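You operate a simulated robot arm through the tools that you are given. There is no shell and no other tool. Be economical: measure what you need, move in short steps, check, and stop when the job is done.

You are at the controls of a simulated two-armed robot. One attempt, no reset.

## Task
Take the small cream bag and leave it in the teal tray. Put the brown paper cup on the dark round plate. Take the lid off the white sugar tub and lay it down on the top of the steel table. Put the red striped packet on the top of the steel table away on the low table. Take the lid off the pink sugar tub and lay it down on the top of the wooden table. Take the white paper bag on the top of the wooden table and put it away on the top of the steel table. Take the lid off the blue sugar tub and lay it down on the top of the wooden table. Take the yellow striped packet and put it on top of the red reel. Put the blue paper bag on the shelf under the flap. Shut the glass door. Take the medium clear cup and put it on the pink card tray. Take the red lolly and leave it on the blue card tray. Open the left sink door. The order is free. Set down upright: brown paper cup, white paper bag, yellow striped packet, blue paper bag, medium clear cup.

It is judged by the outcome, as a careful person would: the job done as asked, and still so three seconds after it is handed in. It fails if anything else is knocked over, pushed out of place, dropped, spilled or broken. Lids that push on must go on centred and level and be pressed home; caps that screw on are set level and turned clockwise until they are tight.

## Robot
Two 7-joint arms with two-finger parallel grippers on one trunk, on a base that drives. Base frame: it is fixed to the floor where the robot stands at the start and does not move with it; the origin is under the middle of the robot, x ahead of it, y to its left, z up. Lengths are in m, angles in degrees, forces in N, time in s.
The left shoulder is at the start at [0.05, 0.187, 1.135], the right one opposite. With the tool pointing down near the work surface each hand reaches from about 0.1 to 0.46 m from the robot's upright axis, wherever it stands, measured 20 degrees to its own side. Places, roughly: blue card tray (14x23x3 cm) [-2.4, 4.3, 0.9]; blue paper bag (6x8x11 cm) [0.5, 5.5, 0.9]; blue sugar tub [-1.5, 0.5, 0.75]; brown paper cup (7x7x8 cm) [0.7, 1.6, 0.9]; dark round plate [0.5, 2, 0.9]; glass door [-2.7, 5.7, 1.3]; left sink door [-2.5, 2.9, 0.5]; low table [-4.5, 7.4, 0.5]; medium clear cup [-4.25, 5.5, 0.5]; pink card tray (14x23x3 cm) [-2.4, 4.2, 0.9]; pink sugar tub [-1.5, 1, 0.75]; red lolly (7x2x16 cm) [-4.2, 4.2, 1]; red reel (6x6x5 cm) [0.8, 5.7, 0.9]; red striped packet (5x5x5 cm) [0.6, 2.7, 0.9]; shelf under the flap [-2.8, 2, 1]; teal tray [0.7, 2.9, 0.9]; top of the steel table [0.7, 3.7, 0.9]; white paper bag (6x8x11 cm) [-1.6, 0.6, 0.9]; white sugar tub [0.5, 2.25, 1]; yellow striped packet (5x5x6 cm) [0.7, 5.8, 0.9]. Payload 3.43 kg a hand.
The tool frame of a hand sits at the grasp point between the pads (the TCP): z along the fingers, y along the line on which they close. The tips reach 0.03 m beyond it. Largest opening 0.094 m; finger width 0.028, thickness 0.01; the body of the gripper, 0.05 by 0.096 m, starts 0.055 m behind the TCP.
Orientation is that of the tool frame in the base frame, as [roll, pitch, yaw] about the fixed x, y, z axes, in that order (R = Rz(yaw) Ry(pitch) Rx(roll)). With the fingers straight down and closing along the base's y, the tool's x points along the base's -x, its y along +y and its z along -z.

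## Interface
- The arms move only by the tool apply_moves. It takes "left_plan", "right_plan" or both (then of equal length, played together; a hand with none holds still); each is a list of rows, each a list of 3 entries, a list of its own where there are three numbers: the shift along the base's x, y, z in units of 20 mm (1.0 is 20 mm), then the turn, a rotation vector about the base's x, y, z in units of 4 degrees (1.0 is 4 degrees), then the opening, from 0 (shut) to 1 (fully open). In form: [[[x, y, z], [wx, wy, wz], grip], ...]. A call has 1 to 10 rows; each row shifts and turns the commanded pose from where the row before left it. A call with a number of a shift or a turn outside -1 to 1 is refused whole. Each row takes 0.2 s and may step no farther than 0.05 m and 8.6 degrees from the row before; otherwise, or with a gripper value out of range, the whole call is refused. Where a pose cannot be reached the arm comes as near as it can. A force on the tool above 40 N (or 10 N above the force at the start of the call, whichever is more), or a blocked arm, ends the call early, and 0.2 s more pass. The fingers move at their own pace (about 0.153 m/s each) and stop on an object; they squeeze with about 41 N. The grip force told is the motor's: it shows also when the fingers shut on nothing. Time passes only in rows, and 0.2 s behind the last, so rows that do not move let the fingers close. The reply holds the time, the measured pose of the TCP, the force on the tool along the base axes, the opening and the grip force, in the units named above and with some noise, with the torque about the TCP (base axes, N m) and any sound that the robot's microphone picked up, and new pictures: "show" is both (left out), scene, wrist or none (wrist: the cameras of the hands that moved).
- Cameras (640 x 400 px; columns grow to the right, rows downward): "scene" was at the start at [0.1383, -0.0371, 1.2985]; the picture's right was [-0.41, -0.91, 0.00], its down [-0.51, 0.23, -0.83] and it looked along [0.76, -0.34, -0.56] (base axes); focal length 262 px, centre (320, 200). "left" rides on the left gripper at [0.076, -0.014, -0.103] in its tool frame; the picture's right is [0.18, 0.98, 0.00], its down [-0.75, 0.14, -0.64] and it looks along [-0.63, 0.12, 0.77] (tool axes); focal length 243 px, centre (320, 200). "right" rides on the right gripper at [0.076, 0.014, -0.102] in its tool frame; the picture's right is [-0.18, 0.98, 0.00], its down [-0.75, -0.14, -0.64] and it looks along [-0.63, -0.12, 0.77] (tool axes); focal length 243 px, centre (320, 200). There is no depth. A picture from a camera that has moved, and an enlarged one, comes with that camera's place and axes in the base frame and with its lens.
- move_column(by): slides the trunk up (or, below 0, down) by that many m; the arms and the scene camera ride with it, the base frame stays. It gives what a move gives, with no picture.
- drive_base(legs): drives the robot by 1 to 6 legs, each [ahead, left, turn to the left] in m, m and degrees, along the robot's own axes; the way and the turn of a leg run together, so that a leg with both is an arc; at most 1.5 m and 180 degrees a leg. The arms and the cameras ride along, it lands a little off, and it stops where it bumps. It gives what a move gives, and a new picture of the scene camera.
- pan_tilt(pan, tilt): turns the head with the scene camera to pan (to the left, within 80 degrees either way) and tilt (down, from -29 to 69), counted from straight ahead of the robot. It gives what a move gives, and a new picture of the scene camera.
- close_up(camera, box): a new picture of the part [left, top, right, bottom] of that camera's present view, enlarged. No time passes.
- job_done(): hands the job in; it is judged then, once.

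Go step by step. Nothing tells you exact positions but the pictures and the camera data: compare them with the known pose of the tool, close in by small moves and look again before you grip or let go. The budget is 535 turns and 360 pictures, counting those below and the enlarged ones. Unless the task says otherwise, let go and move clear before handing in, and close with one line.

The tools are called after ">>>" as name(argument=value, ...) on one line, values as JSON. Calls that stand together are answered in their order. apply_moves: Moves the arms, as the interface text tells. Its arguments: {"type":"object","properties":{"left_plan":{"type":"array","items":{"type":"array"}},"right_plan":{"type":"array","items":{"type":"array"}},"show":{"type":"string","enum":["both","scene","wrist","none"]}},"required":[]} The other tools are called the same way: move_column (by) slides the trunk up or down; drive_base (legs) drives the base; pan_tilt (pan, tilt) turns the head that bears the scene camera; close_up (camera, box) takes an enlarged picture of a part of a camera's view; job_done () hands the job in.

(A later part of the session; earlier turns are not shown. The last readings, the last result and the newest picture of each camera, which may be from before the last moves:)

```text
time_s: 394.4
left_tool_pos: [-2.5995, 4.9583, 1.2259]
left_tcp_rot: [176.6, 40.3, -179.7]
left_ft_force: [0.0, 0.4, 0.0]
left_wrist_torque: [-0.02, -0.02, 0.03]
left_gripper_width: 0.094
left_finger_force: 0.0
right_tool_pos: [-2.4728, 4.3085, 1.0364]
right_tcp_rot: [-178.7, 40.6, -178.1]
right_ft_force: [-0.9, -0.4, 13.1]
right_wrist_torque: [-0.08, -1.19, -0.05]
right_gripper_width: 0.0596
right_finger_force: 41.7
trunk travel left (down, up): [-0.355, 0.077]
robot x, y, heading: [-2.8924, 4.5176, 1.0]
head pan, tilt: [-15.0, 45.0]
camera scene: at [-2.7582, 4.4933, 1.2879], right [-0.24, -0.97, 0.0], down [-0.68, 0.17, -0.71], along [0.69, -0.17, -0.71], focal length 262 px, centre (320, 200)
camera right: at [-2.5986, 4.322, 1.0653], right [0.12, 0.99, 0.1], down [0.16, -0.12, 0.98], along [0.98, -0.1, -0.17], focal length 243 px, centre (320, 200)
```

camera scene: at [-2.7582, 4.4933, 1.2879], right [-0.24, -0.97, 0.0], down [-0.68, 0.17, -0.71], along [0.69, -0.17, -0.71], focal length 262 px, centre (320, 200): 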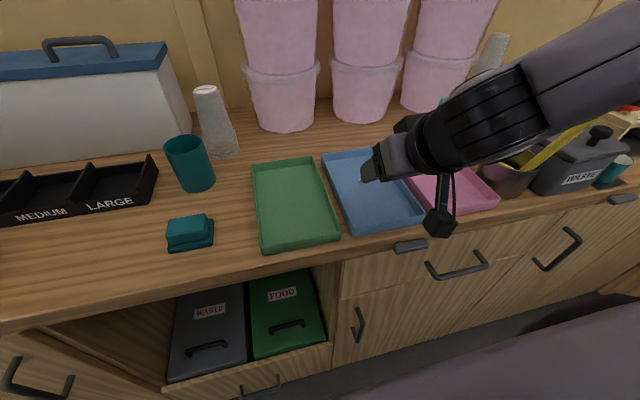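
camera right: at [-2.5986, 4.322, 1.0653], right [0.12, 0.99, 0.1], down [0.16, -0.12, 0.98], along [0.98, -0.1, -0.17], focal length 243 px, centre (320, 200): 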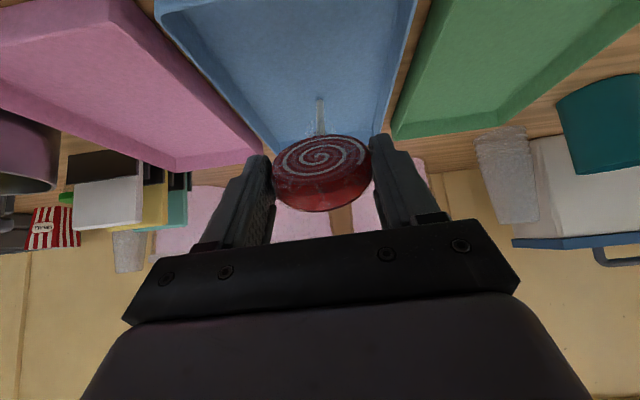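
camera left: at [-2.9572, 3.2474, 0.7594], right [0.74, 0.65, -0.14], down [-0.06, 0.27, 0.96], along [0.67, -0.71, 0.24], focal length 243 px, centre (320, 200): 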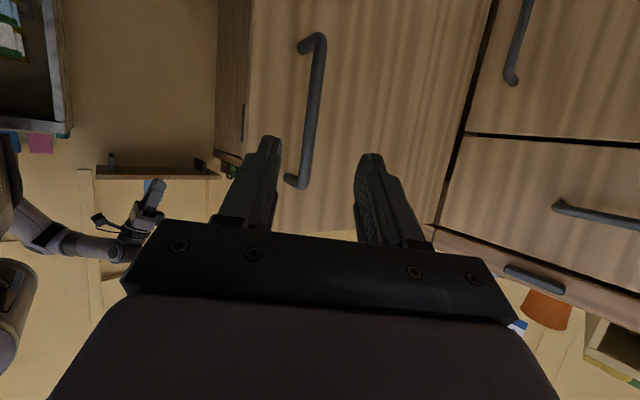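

Stick tip touches the tray. The lolly doesn't pivot, so I'll raise slightly and tilt the hand to ~70° so the lolly lies nearly flat (camera hangs outside the counter edge).

>>> apply_moves(right_plan=[[[0, 0, 0.8], [0, 0, 0], 0.4], [[0, 0, 0.2], [0, -1, 0], 0.4], [[0, 0, 0], [0, -1, 0], 0.4], [[0, 0, 0], [0, -1, 0], 0.4], [[0, 0, 0], [0, -1, 0], 0.4], [[-0.1, 0, 0], [0, -1, 0], 0.4], [[-0.1, 0, 0], [0, -1, 0], 0.4], [[-0.1, 0, 0], [0, -1, 0], 0.4]])

```text
time_s: 396.2
left_tool_pos: [-2.5966, 4.9587, 1.2255]
left_tcp_rot: [176.6, 40.1, -179.8]
left_ft_force: [0.8, -0.1, 0.9]
left_wrist_torque: [-0.02, -0.01, -0.04]
left_gripper_width: 0.0941
left_finger_force: 0.0
right_tool_pos: [-2.45, 4.3153, 1.055]
right_tcp_rot: [-176.7, 68.0, -176.4]
right_ft_force: [-0.6, 0.2, -0.9]
right_wrist_torque: [0.03, -0.01, 0.0]
right_gripper_width: 0.0593
right_finger_force: 40.5
right hand out of reach, approached as far as the arm can: row 5, 6, 7, 8
trunk travel left (down, up): [-0.355, 0.077]
robot x, y, heading: [-2.891, 4.5126, 0.8]
head pan, tilt: [-15.0, 45.0]
camera scene: at [-2.7567, 4.4929, 1.2874], right [-0.24, -0.97, 0.0], down [-0.69, 0.17, -0.71], along [0.69, -0.17, -0.71], focal length 262 px, centre (320, 200)
camera right: at [-2.5742, 4.3286, 1.0221], right [0.06, 0.99, 0.15], down [-0.31, -0.12, 0.94], along [0.95, -0.1, 0.3], focal length 243 px, centre (320, 200)
```

scene: 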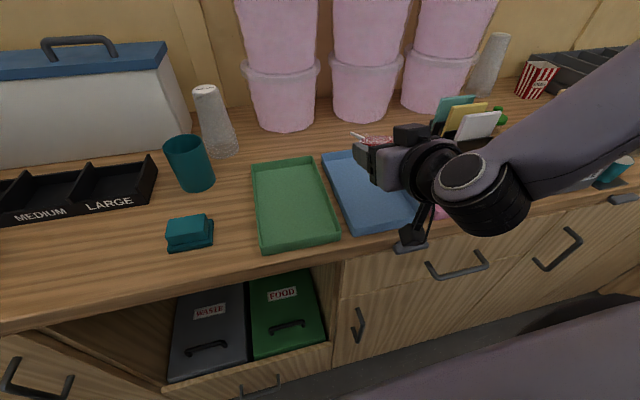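
right: 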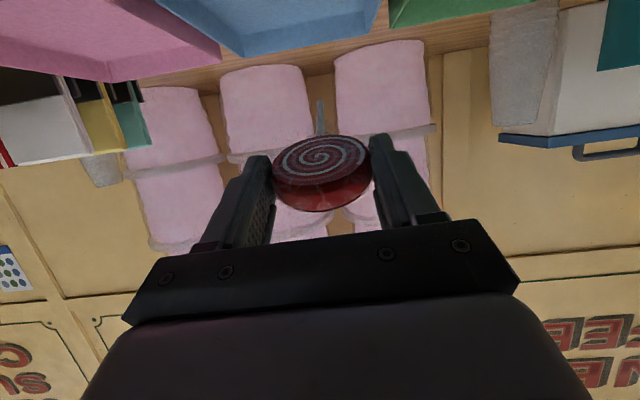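

The lolly is nearly flat above the tray. Lower with the trunk.

>>> move_column(by=-0.045)

>>> close_up(camera="right", box=[120, 0, 520, 250])

```text
time_s: 397.1
left_tool_pos: [-2.5975, 4.9584, 1.1807]
left_tcp_rot: [176.7, 40.2, -179.7]
left_ft_force: [0.3, -0.1, 0.4]
left_wrist_torque: [-0.01, -0.04, -0.01]
left_gripper_width: 0.094
left_finger_force: 0.1
right_tool_pos: [-2.4506, 4.316, 1.0099]
right_tcp_rot: [-176.5, 68.0, -176.3]
right_ft_force: [-0.1, 0.0, -0.8]
right_wrist_torque: [0.0, -0.01, 0.01]
right_gripper_width: 0.0591
right_finger_force: 41.5
trunk travel left (down, up): [-0.31, 0.122]
robot x, y, heading: [-2.8963, 4.5149, 0.8]
head pan, tilt: [-15.0, 45.0]
```

```text
1.60 times, centred on (320, 125) of right
camera zoom: at [-2.5746, 4.3285, 0.9771], right [0.06, 0.99, 0.15], down [-0.31, -0.12, 0.94], along [0.95, -0.1, 0.3], focal length 388 px, centre (320, 320)
```

zoom: 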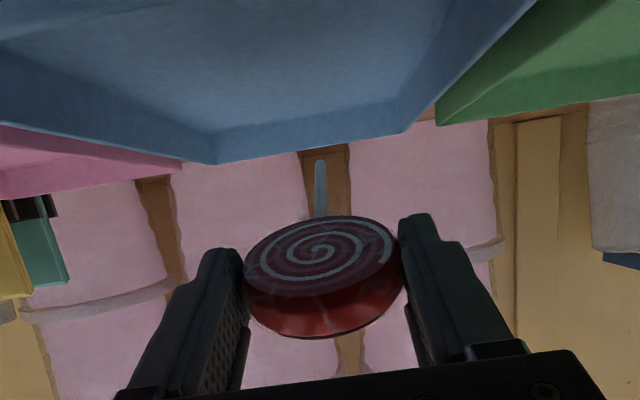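

>>> move_column(by=-0.018)

>>> close_up(camera="right", box=[120, 0, 520, 250])

```text
time_s: 397.7
left_tool_pos: [-2.5988, 4.9588, 1.1617]
left_tcp_rot: [176.7, 40.2, -179.6]
left_ft_force: [0.2, 0.3, 0.1]
left_wrist_torque: [0.01, -0.01, 0.01]
left_gripper_width: 0.094
left_finger_force: 0.0
right_tool_pos: [-2.4506, 4.3158, 0.9919]
right_tcp_rot: [-176.5, 68.1, -176.3]
right_ft_force: [0.2, -0.8, 0.3]
right_wrist_torque: [-0.02, 0.01, 0.0]
right_gripper_width: 0.0595
right_finger_force: 41.0
trunk travel left (down, up): [-0.292, 0.14]
robot x, y, heading: [-2.8921, 4.5144, 0.8]
head pan, tilt: [-15.0, 45.0]
```

```text
1.60 times, centred on (320, 125) of right
camera zoom: at [-2.5746, 4.3285, 0.9591], right [0.06, 0.99, 0.15], down [-0.31, -0.12, 0.94], along [0.95, -0.1, 0.3], focal length 388 px, centre (320, 320)
```

zoom: 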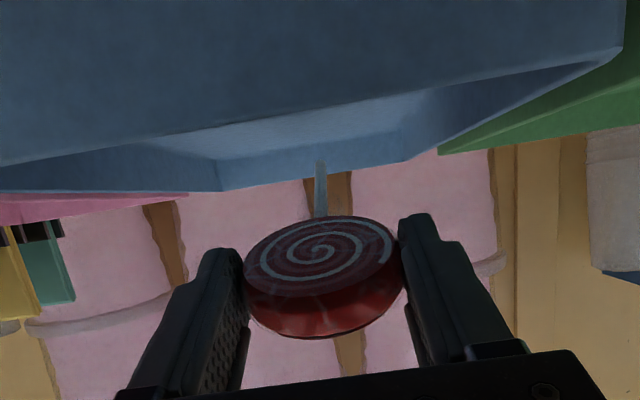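

>>> move_column(by=-0.012)

>>> move_column(by=-0.008)

>>> close_up(camera="right", box=[120, 0, 520, 250])

```text
time_s: 398.3
left_tool_pos: [-2.5978, 4.9594, 1.1479]
left_tcp_rot: [176.5, 40.2, -179.6]
left_ft_force: [-0.7, 0.1, -0.2]
left_wrist_torque: [-0.01, 0.01, 0.01]
left_gripper_width: 0.0941
left_finger_force: 0.0
right_tool_pos: [-2.4502, 4.3167, 0.9794]
right_tcp_rot: [-176.6, 68.0, -176.4]
right_ft_force: [0.5, 0.8, -0.3]
right_wrist_torque: [0.03, 0.03, -0.03]
right_gripper_width: 0.0592
right_finger_force: 40.5
trunk travel left (down, up): [-0.28, 0.152]
robot x, y, heading: [-2.8937, 4.5117, 0.7]
head pan, tilt: [-15.0, 45.0]
```

```text
time_s: 398.9
left_tool_pos: [-2.5981, 4.9594, 1.1425]
left_tcp_rot: [176.5, 40.3, -179.7]
left_ft_force: [0.3, -0.2, 0.7]
left_wrist_torque: [0.01, 0.0, 0.02]
left_gripper_width: 0.0938
left_finger_force: 0.2
right_tool_pos: [-2.4506, 4.3163, 0.9738]
right_tcp_rot: [-176.6, 68.4, -176.3]
right_ft_force: [-0.9, 0.5, 9.4]
right_wrist_torque: [-0.04, -1.31, -0.03]
right_gripper_width: 0.0591
right_finger_force: 41.5
trunk travel left (down, up): [-0.272, 0.16]
robot x, y, heading: [-2.8927, 4.5128, 0.6]
head pan, tilt: [-15.0, 45.0]
```

```text
1.60 times, centred on (320, 125) of right
camera zoom: at [-2.5743, 4.3289, 0.9405], right [0.06, 0.99, 0.15], down [-0.32, -0.12, 0.94], along [0.95, -0.1, 0.31], focal length 388 px, centre (320, 320)
```

zoom: 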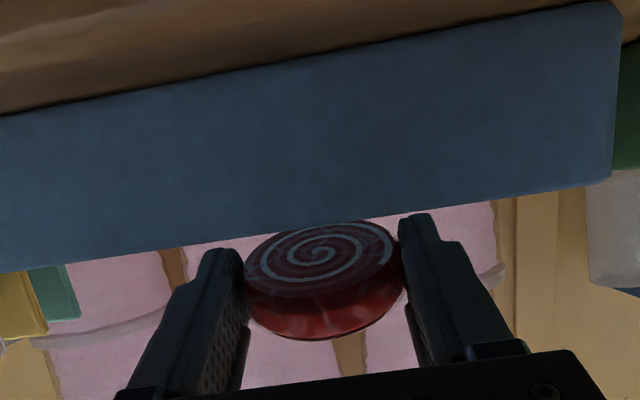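

Stick tip rests on the tray floor, head ~3.5 cm above it, inside the tray. Release and withdraw backwards/upwards.

>>> apply_moves(right_plan=[[[0, 0, 0], [0, 0, 0], 0.66], [[0, 0, 0], [0, 0, 0], 0.75], [[0, 0, 0], [0, 0, 0], 0.85], [[0, 0, 0], [0, 0, 0], 0.85]], show="wrist")

```text
time_s: 399.9
left_tool_pos: [-2.5972, 4.958, 1.1418]
left_tcp_rot: [176.6, 40.2, -179.6]
left_ft_force: [-0.4, 0.1, -0.2]
left_wrist_torque: [0.02, 0.0, 0.0]
left_gripper_width: 0.094
left_finger_force: 0.1
right_tool_pos: [-2.4501, 4.3154, 0.9721]
right_tcp_rot: [-176.5, 67.9, -176.3]
right_ft_force: [0.8, 0.0, -0.1]
right_wrist_torque: [-0.01, -0.03, -0.03]
right_gripper_width: 0.0796
right_finger_force: 0.0
trunk travel left (down, up): [-0.272, 0.16]
robot x, y, heading: [-2.8921, 4.5142, 0.8]
head pan, tilt: [-15.0, 45.0]
camera right: at [-2.5745, 4.3285, 0.9391], right [0.06, 0.99, 0.15], down [-0.31, -0.12, 0.94], along [0.95, -0.1, 0.3], focal length 243 px, centre (320, 200)
```

right: 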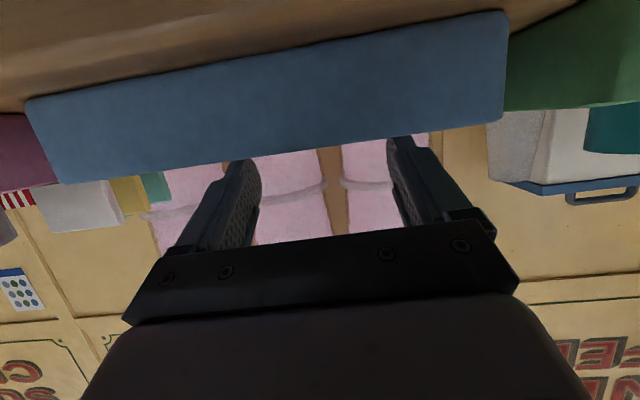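

Released. Raise the trunk and look at the tray.

>>> move_column(by=0.15)

>>> apply_moves(right_plan=[[[-0.2, -0.5, 1], [0, 1, 0], 1], [[-0.2, -0.5, 1], [0, 1, 0], 1], [[-0.2, -0.5, 0.5], [0, 1, 0], 1], [[0, -0.5, 0], [0, 1, 0], 1], [[0, -0.5, 0], [0, 1, 0], 1], [[0, -0.5, 0], [0, 1, 0], 1], [[0, 0, 0], [0, 1, 0], 1], [[0, 0, 0], [0, 1, 0], 1]], show="scene")

```text
time_s: 401.7
left_tool_pos: [-2.5984, 4.9576, 1.2911]
left_tcp_rot: [176.5, 40.2, -179.7]
left_ft_force: [0.5, 0.6, 0.4]
left_wrist_torque: [0.01, -0.03, 0.01]
left_gripper_width: 0.094
left_finger_force: 0.0
right_tool_pos: [-2.4497, 4.3156, 1.1223]
right_tcp_rot: [-176.5, 68.0, -176.3]
right_ft_force: [-0.4, -0.4, 0.4]
right_wrist_torque: [0.0, -0.02, -0.01]
right_gripper_width: 0.0799
right_finger_force: 0.0
trunk travel left (down, up): [-0.422, 0.01]
robot x, y, heading: [-2.8971, 4.5177, 0.8]
head pan, tilt: [-15.0, 45.0]
```

```text
time_s: 403.5
left_tool_pos: [-2.5971, 4.9584, 1.2918]
left_tcp_rot: [176.7, 40.2, -179.9]
left_ft_force: [-0.2, 1.3, 0.2]
left_wrist_torque: [0.0, 0.0, 0.01]
left_gripper_width: 0.094
left_finger_force: 0.1
right_tool_pos: [-2.4627, 4.2558, 1.1725]
right_tcp_rot: [-178.9, 36.0, -178.2]
right_ft_force: [-0.8, -0.1, -0.2]
right_wrist_torque: [-0.02, 0.01, 0.0]
right_gripper_width: 0.094
right_finger_force: 0.1
trunk travel left (down, up): [-0.422, 0.01]
robot x, y, heading: [-2.893, 4.5125, 1.1]
head pan, tilt: [-15.0, 45.0]
camera scene: at [-2.7567, 4.4928, 1.3544], right [-0.24, -0.97, 0.0], down [-0.69, 0.17, -0.71], along [0.69, -0.17, -0.71], focal length 262 px, centre (320, 200)
```

scene: 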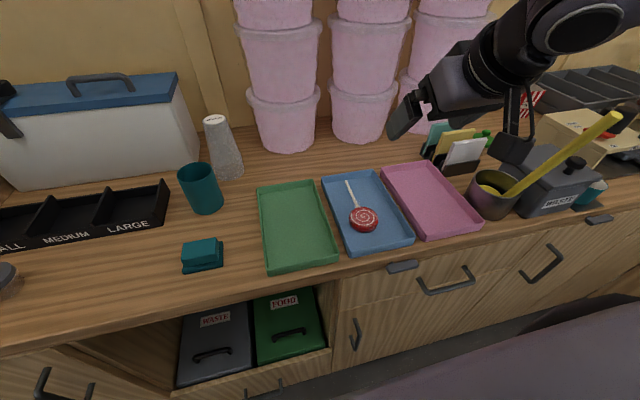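

The red lolly lies in the blue tray. Next the medium clear cup: back off, turn around and look at the lower shelves on the west side near y≈5.5.

>>> drive_base(legs=[[-0.42, 0, 0], [0, 0.6, 0], [0, 0, 90], [0, 0, 90]])

>>> pan_tilt(pan=-20, tilt=40)

```text
time_s: 416.7
left_tool_pos: [-3.6163, 4.6609, 1.2915]
left_tcp_rot: [176.6, 40.3, 0.2]
left_ft_force: [-0.2, 0.5, 0.0]
left_wrist_torque: [-0.01, 0.01, 0.0]
left_gripper_width: 0.0938
left_finger_force: 0.0
right_tool_pos: [-3.7504, 5.3648, 1.1725]
right_tcp_rot: [-178.9, 36.0, 1.6]
right_ft_force: [-0.3, 0.1, 0.1]
right_wrist_torque: [-0.02, 0.04, 0.0]
right_gripper_width: 0.0941
right_finger_force: 0.1
trunk travel left (down, up): [-0.422, 0.01]
robot x, y, heading: [-3.3191, 5.105, -179.2]
head pan, tilt: [-15.0, 45.0]
camera scene: at [-3.4589, 5.1244, 1.3544], right [0.25, 0.97, 0.0], down [0.69, -0.17, -0.71], along [-0.69, 0.17, -0.71], focal length 262 px, centre (320, 200)
```

scene: 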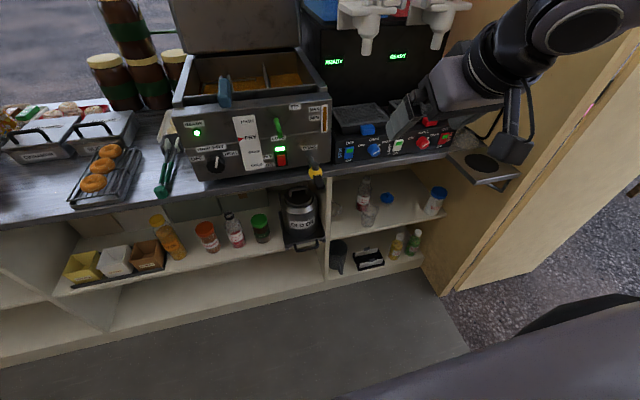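

```text
time_s: 417.3
left_tool_pos: [-3.6171, 4.6612, 1.2924]
left_tcp_rot: [176.5, 40.2, 0.2]
left_ft_force: [-0.8, -0.2, 0.0]
left_wrist_torque: [0.04, -0.03, 0.02]
left_gripper_width: 0.0939
left_finger_force: 0.1
right_tool_pos: [-3.7495, 5.3638, 1.1707]
right_tcp_rot: [-178.9, 36.0, 1.7]
right_ft_force: [0.6, 0.2, 0.7]
right_wrist_torque: [-0.02, -0.03, 0.0]
right_gripper_width: 0.0945
right_finger_force: 0.0
trunk travel left (down, up): [-0.422, 0.01]
robot x, y, heading: [-3.3222, 5.1097, -179.4]
head pan, tilt: [-20.0, 40.0]
camera scene: at [-3.4603, 5.1324, 1.3616], right [0.33, 0.94, 0.0], down [0.61, -0.21, -0.77], along [-0.72, 0.25, -0.64], focal length 262 px, centre (320, 200)
```

scene: 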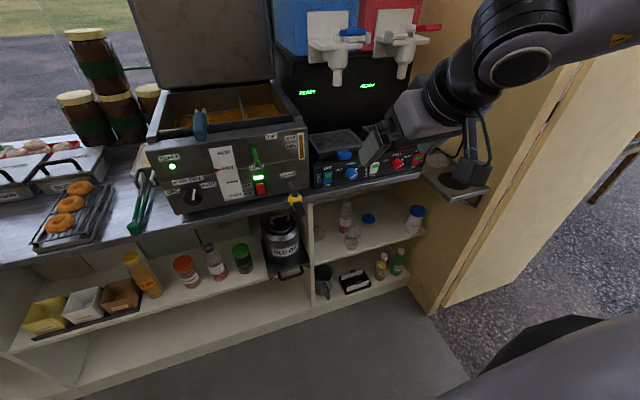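

>>> close_up(camera="scene", box=[290, 170, 450, 300])

```text
3.08 times, centred on (370, 235) of scene
camera zoom: at [-3.4603, 5.1324, 1.3616], right [0.33, 0.94, 0.0], down [0.61, -0.21, -0.77], along [-0.72, 0.25, -0.64], focal length 806 px, centre (166, 92)
```

zoom: 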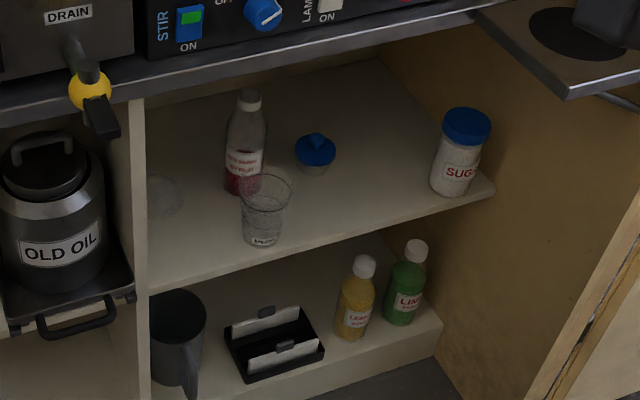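

Two clear items are on that shelf. Go closer and lower to identify the medium cup.

>>> drive_base(legs=[[0.2, -0.15, 0]])

>>> move_column(by=-0.35)

>>> pan_tilt(pan=-20, tilt=35)

>>> close_up(camera="scene", box=[240, 130, 480, 330])

```text
time_s: 419.1
left_tool_pos: [-3.8179, 4.8081, 1.2911]
left_tcp_rot: [176.5, 40.1, 0.1]
left_ft_force: [0.0, 0.6, -0.4]
left_wrist_torque: [0.0, -0.02, 0.02]
left_gripper_width: 0.0941
left_finger_force: 0.0
right_tool_pos: [-3.9538, 5.5111, 1.1719]
right_tcp_rot: [-178.9, 36.0, 1.8]
right_ft_force: [-0.2, 0.7, -0.5]
right_wrist_torque: [0.0, 0.02, -0.01]
right_gripper_width: 0.0939
right_finger_force: 0.0
trunk travel left (down, up): [-0.422, 0.01]
robot x, y, heading: [-3.5203, 5.2499, -179.2]
head pan, tilt: [-20.0, 40.0]
camera scene: at [-3.6621, 5.2788, 1.3616], right [0.33, 0.94, 0.0], down [0.61, -0.21, -0.77], along [-0.72, 0.25, -0.64], focal length 262 px, centre (320, 200)
```

scene: 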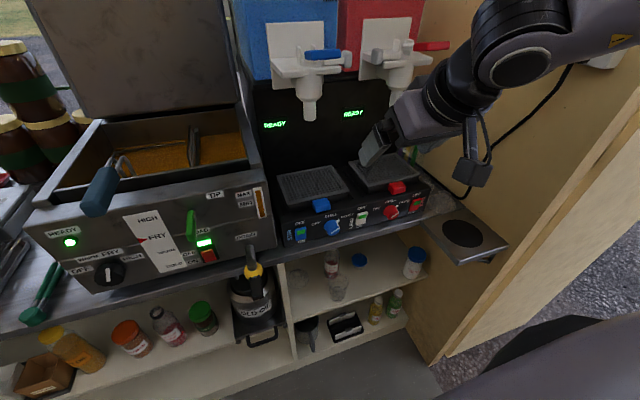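

```text
time_s: 422.6
left_tool_pos: [-3.8171, 4.808, 0.9423]
left_tcp_rot: [176.6, 40.3, 0.1]
left_ft_force: [-0.2, -0.1, 0.0]
left_wrist_torque: [0.03, -0.02, -0.01]
left_gripper_width: 0.0942
left_finger_force: 0.1
right_tool_pos: [-3.9534, 5.5102, 0.8222]
right_tcp_rot: [-178.9, 36.0, 1.8]
right_ft_force: [-0.1, 0.2, 1.3]
right_wrist_torque: [-0.02, 0.02, 0.02]
right_gripper_width: 0.094
right_finger_force: 0.2
trunk travel left (down, up): [-0.072, 0.36]
robot x, y, heading: [-3.5218, 5.2505, -179.1]
head pan, tilt: [-20.0, 40.0]
```

```text
time_s: 423.2
left_tool_pos: [-3.8179, 4.8075, 0.9416]
left_tcp_rot: [176.5, 40.2, 0.2]
left_ft_force: [-0.6, 1.0, 0.6]
left_wrist_torque: [0.0, 0.02, 0.02]
left_gripper_width: 0.0942
left_finger_force: 0.1
right_tool_pos: [-3.9525, 5.51, 0.8215]
right_tcp_rot: [-178.9, 36.1, 1.7]
right_ft_force: [0.2, -0.4, 0.0]
right_wrist_torque: [-0.03, 0.01, 0.0]
right_gripper_width: 0.094
right_finger_force: 0.1
trunk travel left (down, up): [-0.072, 0.36]
robot x, y, heading: [-3.5239, 5.2556, -179.4]
head pan, tilt: [-20.0, 35.0]
camera scene: at [-3.6644, 5.2794, 1.0192], right [0.33, 0.94, 0.0], down [0.54, -0.19, -0.82], along [-0.77, 0.27, -0.57], focal length 262 px, centre (320, 200)
```

scene: 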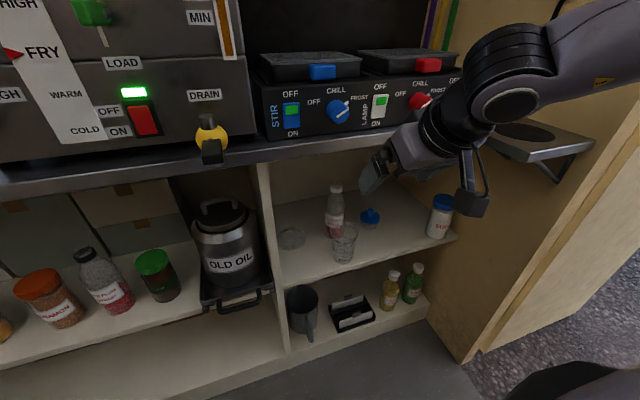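

```text
2.00 times, centred on (360, 230) of scene
camera zoom: at [-3.6644, 5.2794, 1.0192], right [0.33, 0.94, 0.0], down [0.54, -0.19, -0.82], along [-0.77, 0.27, -0.57], focal length 524 px, centre (240, 140)
```

zoom: 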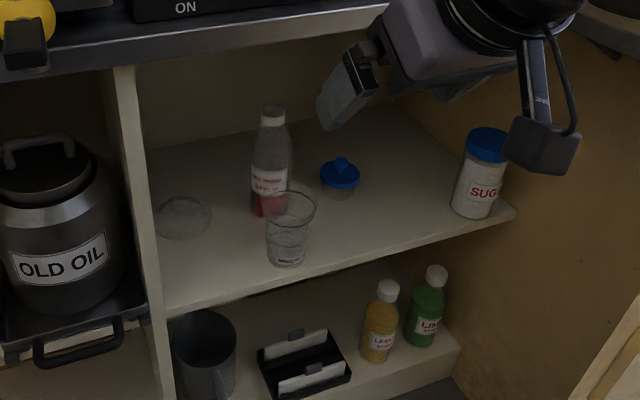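

The cup stands near the shelf front: base about (-4.13, 5.50, 0.45). Lower the right hand in front of the shelf with more tilt (~60°) before moving closer.

>>> apply_moves(right_plan=[[[0.4, 0, -1], [0, 1, 0], 1], [[0.4, 0, -1], [0, 1, 0], 1], [[0.4, 0, -1], [0, 1, 0], 1], [[0.3, 0, -1], [0, 1, 0], 1], [[0, 0, -1], [0, 1, 0], 1], [[0, 0, -1], [0, 1, 0], 1], [[0, 0, -1], [0, 0, 0], 1], [[0, 0, -1], [0, 0, 0], 1], [[0, 0, -1], [0, 0, 0], 1], [[0, 0, -1], [0, 0, 0], 1]])

```text
time_s: 425.4
left_tool_pos: [-3.8166, 4.8072, 0.9412]
left_tcp_rot: [176.7, 40.2, 0.3]
left_ft_force: [0.0, 0.5, -0.2]
left_wrist_torque: [-0.01, 0.02, -0.03]
left_gripper_width: 0.0936
left_finger_force: 0.0
right_tool_pos: [-3.9521, 5.5111, 0.7123]
right_tcp_rot: [-177.9, 58.0, 2.5]
right_ft_force: [0.1, 0.8, 0.8]
right_wrist_torque: [0.03, -0.05, 0.01]
right_gripper_width: 0.0941
right_finger_force: 0.1
right hand out of reach, approached as far as the arm can: row 3, 4, 5, 6, 7, 8, 9, 10
trunk travel left (down, up): [-0.072, 0.36]
robot x, y, heading: [-3.5206, 5.2541, -179.1]
head pan, tilt: [-20.0, 35.0]
camera scene: at [-3.6644, 5.2794, 1.0192], right [0.33, 0.94, 0.0], down [0.54, -0.19, -0.82], along [-0.77, 0.27, -0.57], focal length 262 px, centre (320, 200)
camera right: at [-3.8252, 5.4991, 0.7017], right [-0.09, -0.99, 0.14], down [0.14, 0.12, 0.98], along [-0.99, 0.1, 0.13], focal length 243 px, centre (320, 200)
```

scene: 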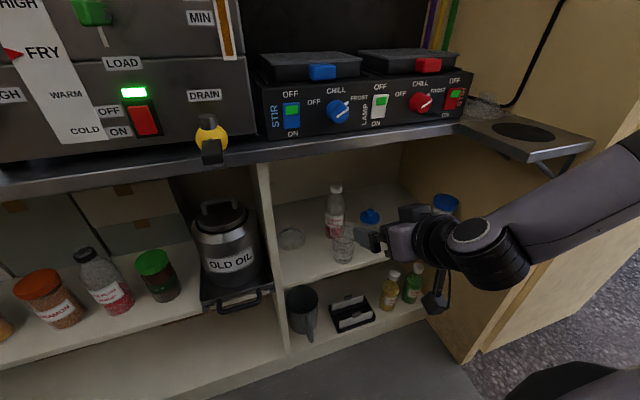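
right: 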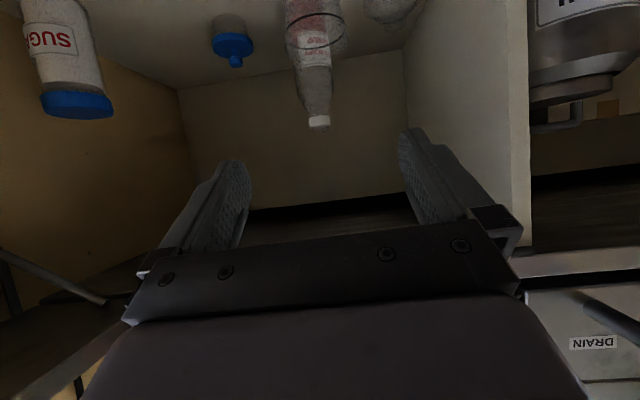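

Folded too tight; reach is better further out. Lower the trunk a bit more and move forward-down.

>>> move_column(by=-0.06)

>>> apply_moves(right_plan=[[[-0.5, -0.1, -1], [0, 0, 0], 1], [[-0.5, -0.1, -1], [0, 0, 0], 1], [[-0.5, -0.1, -1], [0, 0, 0], 1], [[-0.5, -0.1, -1], [0, 0, 0], 1], [[-0.5, 0, -1], [0, 0, 0], 1]])

```text
time_s: 426.4
left_tool_pos: [-3.8173, 4.806, 0.8818]
left_tcp_rot: [176.6, 40.2, 0.2]
left_ft_force: [-0.3, -0.3, -0.3]
left_wrist_torque: [-0.04, 0.01, -0.03]
left_gripper_width: 0.0938
left_finger_force: 0.1
right_tool_pos: [-3.9522, 5.5125, 0.6531]
right_tcp_rot: [-177.6, 58.0, 2.5]
right_ft_force: [0.3, 0.8, -0.1]
right_wrist_torque: [0.0, 0.0, 0.01]
right_gripper_width: 0.0939
right_finger_force: 0.1
trunk travel left (down, up): [-0.012, 0.42]
robot x, y, heading: [-3.523, 5.2556, -179.0]
head pan, tilt: [-20.0, 35.0]
```

```text
time_s: 427.6
left_tool_pos: [-3.817, 4.8063, 0.8826]
left_tcp_rot: [176.6, 40.2, 0.2]
left_ft_force: [0.3, 0.2, 0.2]
left_wrist_torque: [0.01, -0.01, -0.03]
left_gripper_width: 0.0941
left_finger_force: 0.2
right_tool_pos: [-4.0202, 5.4886, 0.6033]
right_tcp_rot: [-177.8, 57.6, 2.3]
right_ft_force: [-0.4, 1.2, 0.8]
right_wrist_torque: [0.01, -0.01, 0.01]
right_gripper_width: 0.094
right_finger_force: 0.0
right hand out of reach, approached as far as the arm can: row 2, 3, 4, 5
trunk travel left (down, up): [-0.012, 0.42]
robot x, y, heading: [-3.5204, 5.2516, -179.0]
head pan, tilt: [-20.0, 35.0]
camera scene: at [-3.6643, 5.2795, 0.9592], right [0.33, 0.94, 0.0], down [0.54, -0.19, -0.82], along [-0.77, 0.27, -0.57], focal length 262 px, centre (320, 200)
camera right: at [-3.8937, 5.4761, 0.5937], right [-0.09, -0.99, 0.13], down [0.14, 0.12, 0.98], along [-0.99, 0.11, 0.13], focal length 243 px, centre (320, 200)
```

scene: 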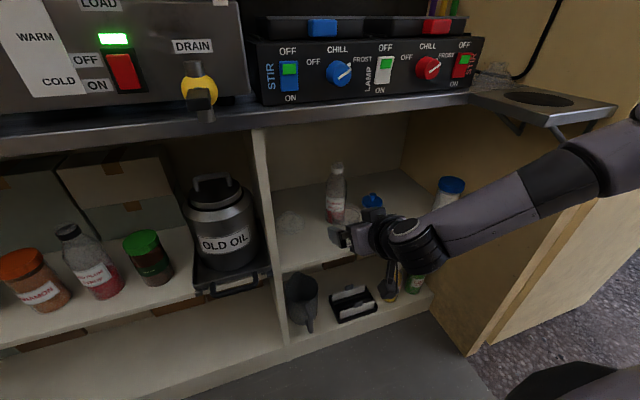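
right: 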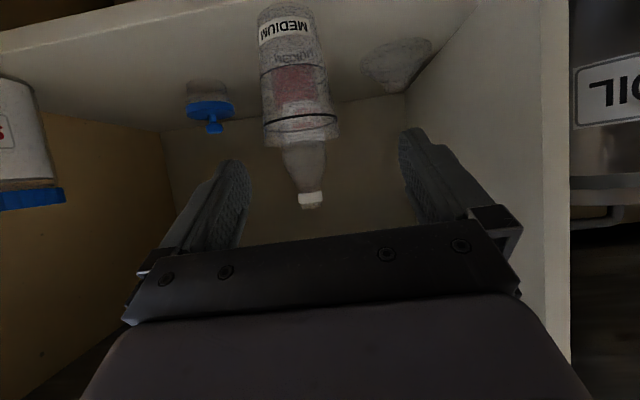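

"MEDIUM" label confirmed; cup at ≈(-4.13, 5.511), base ≈0.45, rim ≈0.55. The arm is too folded: back the base off 0.12 m and extend.

>>> drive_base(legs=[[-0.12, 0, 0]])

>>> apply_moves(right_plan=[[[-0.8, 0.1, -0.5], [0, 0, 0], 1], [[-0.8, 0.1, -0.5], [0, 0, 0], 1], [[-0.8, 0.1, -0.5], [0, 0, 0], 1], [[-0.8, 0.1, -0.5], [0, 0, 0], 1], [[-0.8, 0.1, -0.5], [0, 0, 0], 1], [[-0.8, 0.1, -0.5], [0, 0, 0], 1], [[-0.8, 0.2, -0.3], [0, 0, 0], 1]])

```text
time_s: 428.9
left_tool_pos: [-3.6981, 4.8082, 0.8811]
left_tcp_rot: [176.6, 40.3, 0.2]
left_ft_force: [-0.7, 0.5, 0.3]
left_wrist_torque: [-0.02, 0.04, -0.02]
left_gripper_width: 0.094
left_finger_force: 0.0
right_tool_pos: [-3.8996, 5.4923, 0.6042]
right_tcp_rot: [-177.6, 57.6, 2.5]
right_ft_force: [-0.1, 0.0, -0.6]
right_wrist_torque: [-0.01, 0.01, 0.01]
right_gripper_width: 0.0942
right_finger_force: 0.2
trunk travel left (down, up): [-0.012, 0.42]
robot x, y, heading: [-3.4021, 5.259, -179.5]
head pan, tilt: [-20.0, 35.0]
camera scene: at [-3.5443, 5.2811, 0.9592], right [0.33, 0.94, 0.0], down [0.54, -0.19, -0.82], along [-0.77, 0.27, -0.57], focal length 262 px, centre (320, 200)
```

scene: 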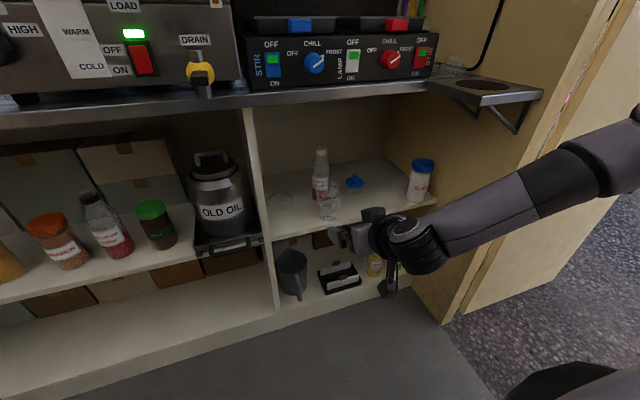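

```text
time_s: 430.5
left_tool_pos: [-3.6986, 4.81, 0.8812]
left_tcp_rot: [176.6, 40.3, 0.1]
left_ft_force: [0.7, 0.5, 0.4]
left_wrist_torque: [0.01, 0.02, -0.03]
left_gripper_width: 0.0939
left_finger_force: 0.0
right_tool_pos: [-4.006, 5.5143, 0.5772]
right_tcp_rot: [-177.6, 57.4, 2.5]
right_ft_force: [-0.3, -0.3, 0.8]
right_wrist_torque: [-0.03, -0.01, 0.02]
right_gripper_width: 0.094
right_finger_force: 0.1
right hand out of reach, approached as far as the arm can: row 2, 3, 4, 5, 6, 7
trunk travel left (down, up): [-0.012, 0.42]
robot x, y, heading: [-3.4009, 5.2559, -179.3]
head pan, tilt: [-20.0, 35.0]
camera scene: at [-3.5443, 5.2811, 0.9592], right [0.33, 0.94, 0.0], down [0.54, -0.19, -0.82], along [-0.77, 0.27, -0.57], focal length 262 px, centre (320, 200)
camera right: at [-3.8787, 5.5018, 0.5681], right [-0.09, -0.99, 0.13], down [0.13, 0.12, 0.98], along [-0.99, 0.11, 0.12], focal length 243 px, centre (320, 200)
```

scene: 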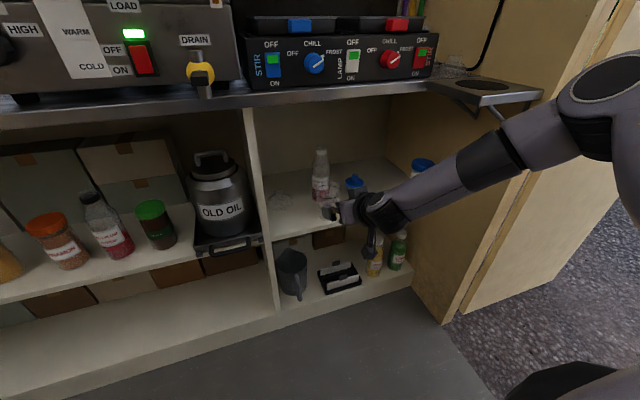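
right: 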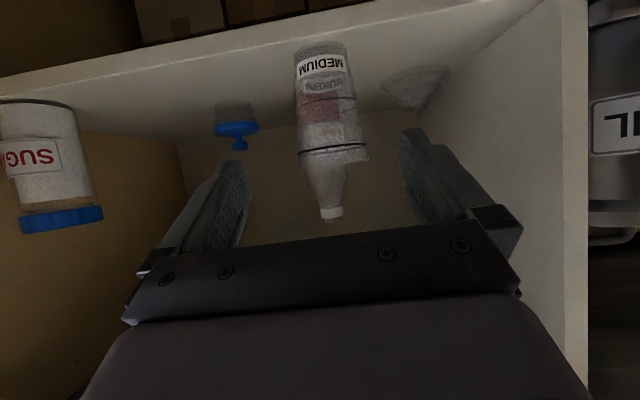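

Only the height was limited; extending forward allows lower. Cup refined at (-4.125, 5.510). Continue forward, straddling it.

>>> apply_moves(right_plan=[[[-1, -0.2, 0], [0, 0, 0], 1], [[-1, 0, 0], [0, 0, 0], 1], [[-0.8, 0, -0.3], [0, 0, 0], 1], [[-0.6, 0, -0.5], [0, 0, 0], 1]], show="wrist")

```text
time_s: 431.5
left_tool_pos: [-3.698, 4.808, 0.8811]
left_tcp_rot: [176.5, 40.2, 0.2]
left_ft_force: [0.7, -0.9, -0.9]
left_wrist_torque: [0.02, 0.0, 0.01]
left_gripper_width: 0.094
left_finger_force: 0.0
right_tool_pos: [-4.0423, 5.5333, 0.5956]
right_tcp_rot: [-177.8, 57.6, 2.6]
right_ft_force: [0.1, -0.9, -0.5]
right_wrist_torque: [-0.04, -0.01, 0.01]
right_gripper_width: 0.0941
right_finger_force: 0.0
right hand out of reach, approached as far as the arm can: row 1, 2, 3, 4
trunk travel left (down, up): [-0.012, 0.42]
robot x, y, heading: [-3.4043, 5.2535, -179.3]
head pan, tilt: [-20.0, 35.0]
camera right: at [-3.9151, 5.5211, 0.586], right [-0.09, -0.99, 0.13], down [0.14, 0.12, 0.98], along [-0.99, 0.11, 0.12], focal length 243 px, centre (320, 200)
```

right: 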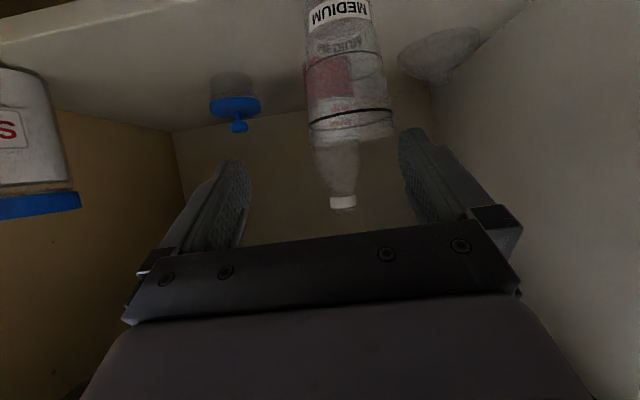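

Low reach needs a steeper tool. Retreat, reduce the tilt to ~40°, then drive closer.

>>> apply_moves(right_plan=[[[1, -0.2, 0], [0, -0.6, 0], 1], [[1, -0.2, 0], [0, -0.6, 0], 1], [[1, -0.2, 0], [0, -0.6, 0], 1], [[1, -0.2, 0], [0, -0.6, 0], 1], [[1, -0.2, 0], [0, -0.6, 0], 1], [[1, -0.2, 0], [0, -0.6, 0], 1], [[0.5, 0, 0], [0, -0.6, 0], 1]], show="none")

>>> drive_base(legs=[[0.13, 0, 0]])

>>> apply_moves(right_plan=[[[0, 0, -0.5], [0, 0, 0], 1], [[0, 0, -0.5], [0, 0, 0], 1], [[0, 0, -0.5], [0, 0, 0], 1]])

```text
time_s: 433.1
left_tool_pos: [-3.6976, 4.8089, 0.8825]
left_tcp_rot: [176.6, 40.2, 0.3]
left_ft_force: [0.0, -0.5, 0.1]
left_wrist_torque: [0.0, 0.02, 0.01]
left_gripper_width: 0.094
left_finger_force: 0.2
right_tool_pos: [-3.9108, 5.5087, 0.5952]
right_tcp_rot: [-178.5, 40.7, 1.7]
right_ft_force: [0.0, 0.0, -0.4]
right_wrist_torque: [-0.02, -0.02, 0.01]
right_gripper_width: 0.094
right_finger_force: 0.0
trunk travel left (down, up): [-0.012, 0.42]
robot x, y, heading: [-3.4005, 5.2512, -179.2]
head pan, tilt: [-20.0, 35.0]
```

```text
time_s: 434.4
left_tool_pos: [-3.8255, 4.8066, 0.8823]
left_tcp_rot: [176.6, 40.3, 0.2]
left_ft_force: [-0.4, -0.7, -0.1]
left_wrist_torque: [-0.01, -0.03, 0.0]
left_gripper_width: 0.0941
left_finger_force: 0.0
right_tool_pos: [-4.0413, 5.5065, 0.5957]
right_tcp_rot: [-178.6, 40.9, 1.8]
right_ft_force: [-0.2, 0.1, -0.4]
right_wrist_torque: [-0.04, -0.02, 0.0]
right_gripper_width: 0.0942
right_finger_force: 0.1
trunk travel left (down, up): [-0.012, 0.42]
robot x, y, heading: [-3.5324, 5.2506, -179.2]
head pan, tilt: [-20.0, 35.0]
camera scene: at [-3.6733, 5.2792, 0.9592], right [0.33, 0.94, 0.0], down [0.54, -0.19, -0.82], along [-0.77, 0.27, -0.57], focal length 262 px, centre (320, 200)
```

scene: 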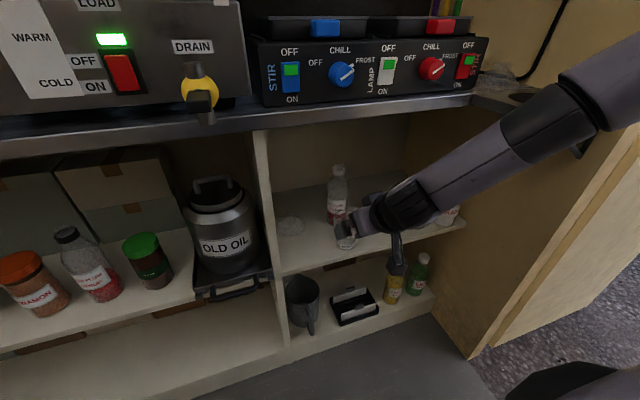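

```text
time_s: 435.1
left_tool_pos: [-3.8262, 4.8076, 0.8819]
left_tcp_rot: [176.6, 40.3, 0.2]
left_ft_force: [1.1, 0.1, 0.6]
left_wrist_torque: [0.01, -0.04, -0.01]
left_gripper_width: 0.094
left_finger_force: 0.0
right_tool_pos: [-4.041, 5.5067, 0.5657]
right_tcp_rot: [-178.5, 40.9, 1.8]
right_ft_force: [-0.3, 0.1, 0.0]
right_wrist_torque: [-0.01, 0.0, 0.01]
right_gripper_width: 0.094
right_finger_force: 0.0
trunk travel left (down, up): [-0.012, 0.42]
robot x, y, heading: [-3.5289, 5.2519, -179.2]
head pan, tilt: [-20.0, 35.0]
camera scene: at [-3.6733, 5.2792, 0.9592], right [0.33, 0.94, 0.0], down [0.54, -0.19, -0.82], along [-0.77, 0.27, -0.57], focal length 262 px, centre (320, 200)
camera right: at [-3.9169, 5.4942, 0.5929], right [-0.12, -0.99, 0.1], down [-0.15, 0.12, 0.98], along [-0.98, 0.11, -0.16], focal length 243 px, centre (320, 200)
```

scene: 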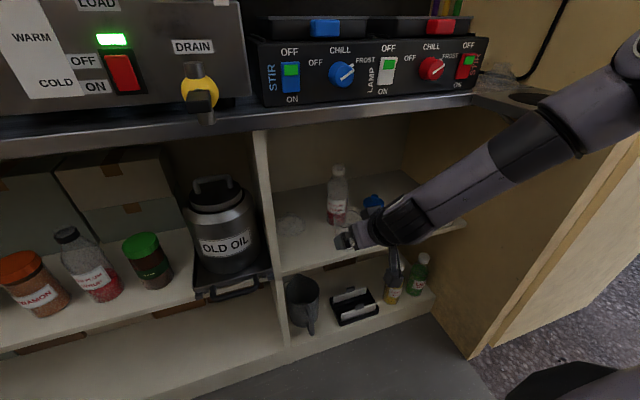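
right: 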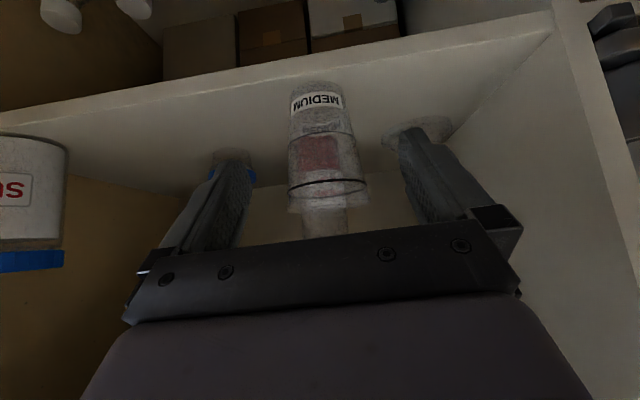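

>>> apply_moves(right_plan=[[[-0.9, 0, -0.4], [0, 0, 0], 1], [[-0.9, 0, -0.4], [0, 0, 0], 1], [[-0.9, 0, -0.4], [0, 0, 0], 1], [[-0.9, 0, -0.4], [0, 0, 0], 1], [[-0.7, 0, -0.4], [0, 0, 0], 1]], show="wrist")

```text
time_s: 436.4
left_tool_pos: [-3.8263, 4.8069, 0.8815]
left_tcp_rot: [176.5, 40.2, 0.2]
left_ft_force: [0.0, -0.1, -0.1]
left_wrist_torque: [0.04, -0.02, -0.01]
left_gripper_width: 0.094
left_finger_force: 0.0
right_tool_pos: [-4.1135, 5.5186, 0.5415]
right_tcp_rot: [-178.6, 40.7, 1.8]
right_ft_force: [0.1, -0.4, 0.5]
right_wrist_torque: [-0.01, 0.0, 0.0]
right_gripper_width: 0.0943
right_finger_force: 0.1
right hand out of reach, approached as far as the arm can: row 4, 5
trunk travel left (down, up): [-0.012, 0.42]
robot x, y, heading: [-3.5299, 5.2509, -179.3]
head pan, tilt: [-20.0, 35.0]
camera right: at [-3.9891, 5.506, 0.57], right [-0.12, -0.99, 0.1], down [-0.15, 0.12, 0.98], along [-0.98, 0.1, -0.17], focal length 243 px, centre (320, 200)
```

right: 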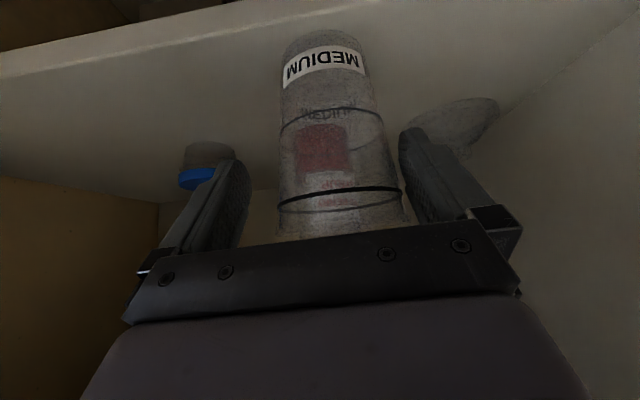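

Aligned except 1 cm in y; nudge the base forward 2 cm and 1 cm left (−y), which carries the hand.

>>> drive_base(legs=[[0.02, 0.012, 0]])

>>> close_up(camera="right", box=[0, 0, 640, 400])

```text
time_s: 437.1
left_tool_pos: [-3.846, 4.796, 0.8812]
left_tcp_rot: [176.6, 40.2, 0.2]
left_ft_force: [0.7, 0.7, -0.1]
left_wrist_torque: [0.0, -0.02, -0.01]
left_gripper_width: 0.0938
left_finger_force: 0.0
right_tool_pos: [-4.1317, 5.5059, 0.543]
right_tcp_rot: [-178.7, 40.9, 1.8]
right_ft_force: [0.8, -0.2, 1.0]
right_wrist_torque: [-0.01, 0.01, 0.01]
right_gripper_width: 0.094
right_finger_force: 0.1
trunk travel left (down, up): [-0.012, 0.42]
robot x, y, heading: [-3.5516, 5.24, -179.4]
head pan, tilt: [-20.0, 35.0]
camera scene: at [-3.6929, 5.2669, 0.9592], right [0.33, 0.94, 0.0], down [0.54, -0.19, -0.82], along [-0.77, 0.27, -0.57], focal length 262 px, centre (320, 200)
```

scene: 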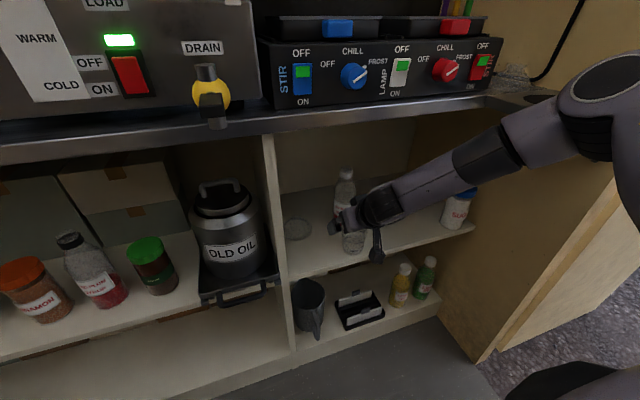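

```text
1.00 times, centred on (320, 200) of right
camera zoom: at [-4.0087, 5.4937, 0.5702], right [-0.12, -0.99, 0.1], down [-0.15, 0.12, 0.98], along [-0.98, 0.1, -0.17], focal length 243 px, centre (320, 200)
```

zoom: 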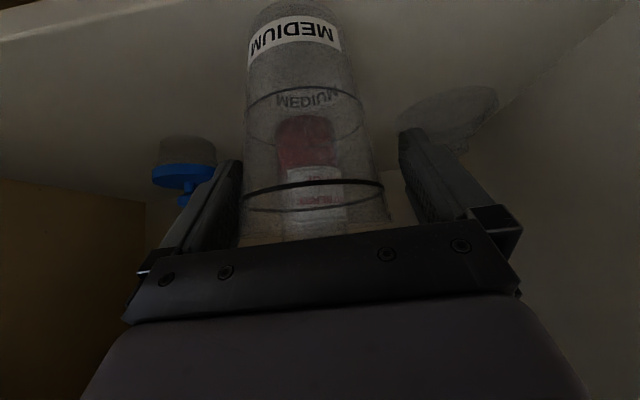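

Cup is between the fingers. Close.

>>> apply_moves(right_plan=[[[0, 0, 0], [0, 0, 0], 0.55], [[0, 0, 0], [0, 0, 0], 0.55], [[0, 0, 0], [0, 0, 0], 0.55]], show="wrist")

```text
time_s: 437.9
left_tool_pos: [-3.8457, 4.7937, 0.8817]
left_tcp_rot: [176.5, 40.2, 0.2]
left_ft_force: [-0.2, -0.1, 0.3]
left_wrist_torque: [0.01, 0.02, -0.05]
left_gripper_width: 0.0938
left_finger_force: 0.0
right_tool_pos: [-4.1336, 5.5069, 0.5434]
right_tcp_rot: [-178.7, 40.8, 1.9]
right_ft_force: [0.7, -0.1, 3.7]
right_wrist_torque: [-0.08, 0.02, -0.03]
right_gripper_width: 0.0725
right_finger_force: 40.8
trunk travel left (down, up): [-0.012, 0.42]
robot x, y, heading: [-3.5501, 5.2385, -179.2]
head pan, tilt: [-20.0, 35.0]
camera right: at [-4.0089, 5.4936, 0.5708], right [-0.12, -0.99, 0.1], down [-0.15, 0.12, 0.98], along [-0.98, 0.1, -0.16], focal length 243 px, centre (320, 200)
```

right: 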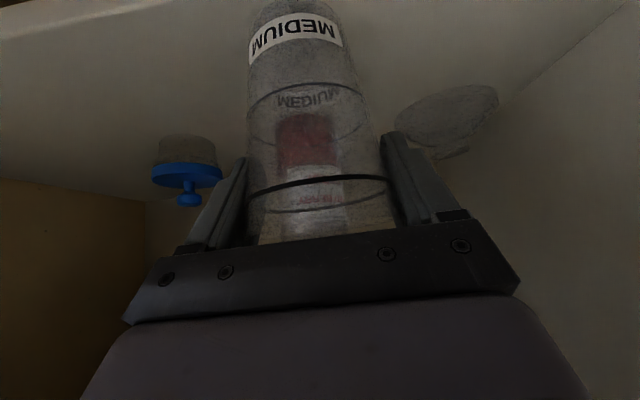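

Cup gripped (72 mm). Lift and back straight out.

>>> apply_moves(right_plan=[[[0, 0, 0.5], [0, 0, 0], 0.55], [[0, 0, 1], [0, 0, 0], 0.55], [[0, 0, 0.8], [0, 0, 0], 0.55]], show="wrist")

>>> drive_base(legs=[[-0.25, 0, 0]])

```text
time_s: 438.8
left_tool_pos: [-3.8455, 4.7942, 0.8823]
left_tcp_rot: [176.6, 40.2, 0.2]
left_ft_force: [0.6, 0.6, 0.0]
left_wrist_torque: [-0.02, 0.03, 0.03]
left_gripper_width: 0.0941
left_finger_force: 0.1
right_tool_pos: [-4.1321, 5.5065, 0.5886]
right_tcp_rot: [-178.6, 40.8, 1.8]
right_ft_force: [0.5, 0.1, 0.5]
right_wrist_torque: [-0.03, 0.01, -0.02]
right_gripper_width: 0.0723
right_finger_force: 41.1
trunk travel left (down, up): [-0.012, 0.42]
robot x, y, heading: [-3.5507, 5.2425, -179.3]
head pan, tilt: [-20.0, 35.0]
camera right: at [-4.0085, 5.4938, 0.6165], right [-0.12, -0.99, 0.1], down [-0.15, 0.12, 0.98], along [-0.98, 0.1, -0.17], focal length 243 px, centre (320, 200)
```

right: 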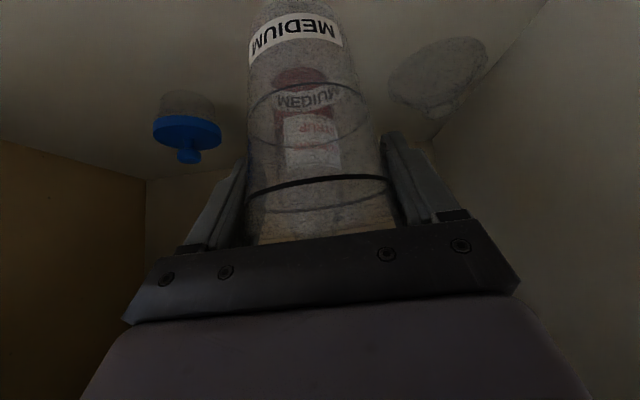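

```text
time_s: 440.6
left_tool_pos: [-3.5928, 4.7975, 0.8824]
left_tcp_rot: [176.6, 40.2, 0.4]
left_ft_force: [0.1, -0.3, 0.3]
left_wrist_torque: [-0.04, 0.01, -0.03]
left_gripper_width: 0.094
left_finger_force: 0.1
right_tool_pos: [-3.8806, 5.5099, 0.5881]
right_tcp_rot: [-178.7, 40.9, 1.8]
right_ft_force: [0.6, -0.6, 0.1]
right_wrist_torque: [-0.03, -0.01, -0.04]
right_gripper_width: 0.0727
right_finger_force: 41.1
trunk travel left (down, up): [-0.012, 0.42]
robot x, y, heading: [-3.2968, 5.2427, -179.2]
head pan, tilt: [-20.0, 35.0]
camera scene: at [-3.4401, 5.2705, 0.9592], right [0.33, 0.94, 0.0], down [0.54, -0.19, -0.82], along [-0.77, 0.27, -0.57], focal length 262 px, centre (320, 200)
```

scene: 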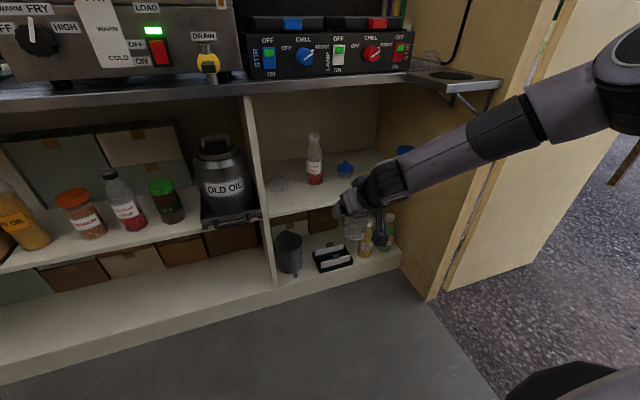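

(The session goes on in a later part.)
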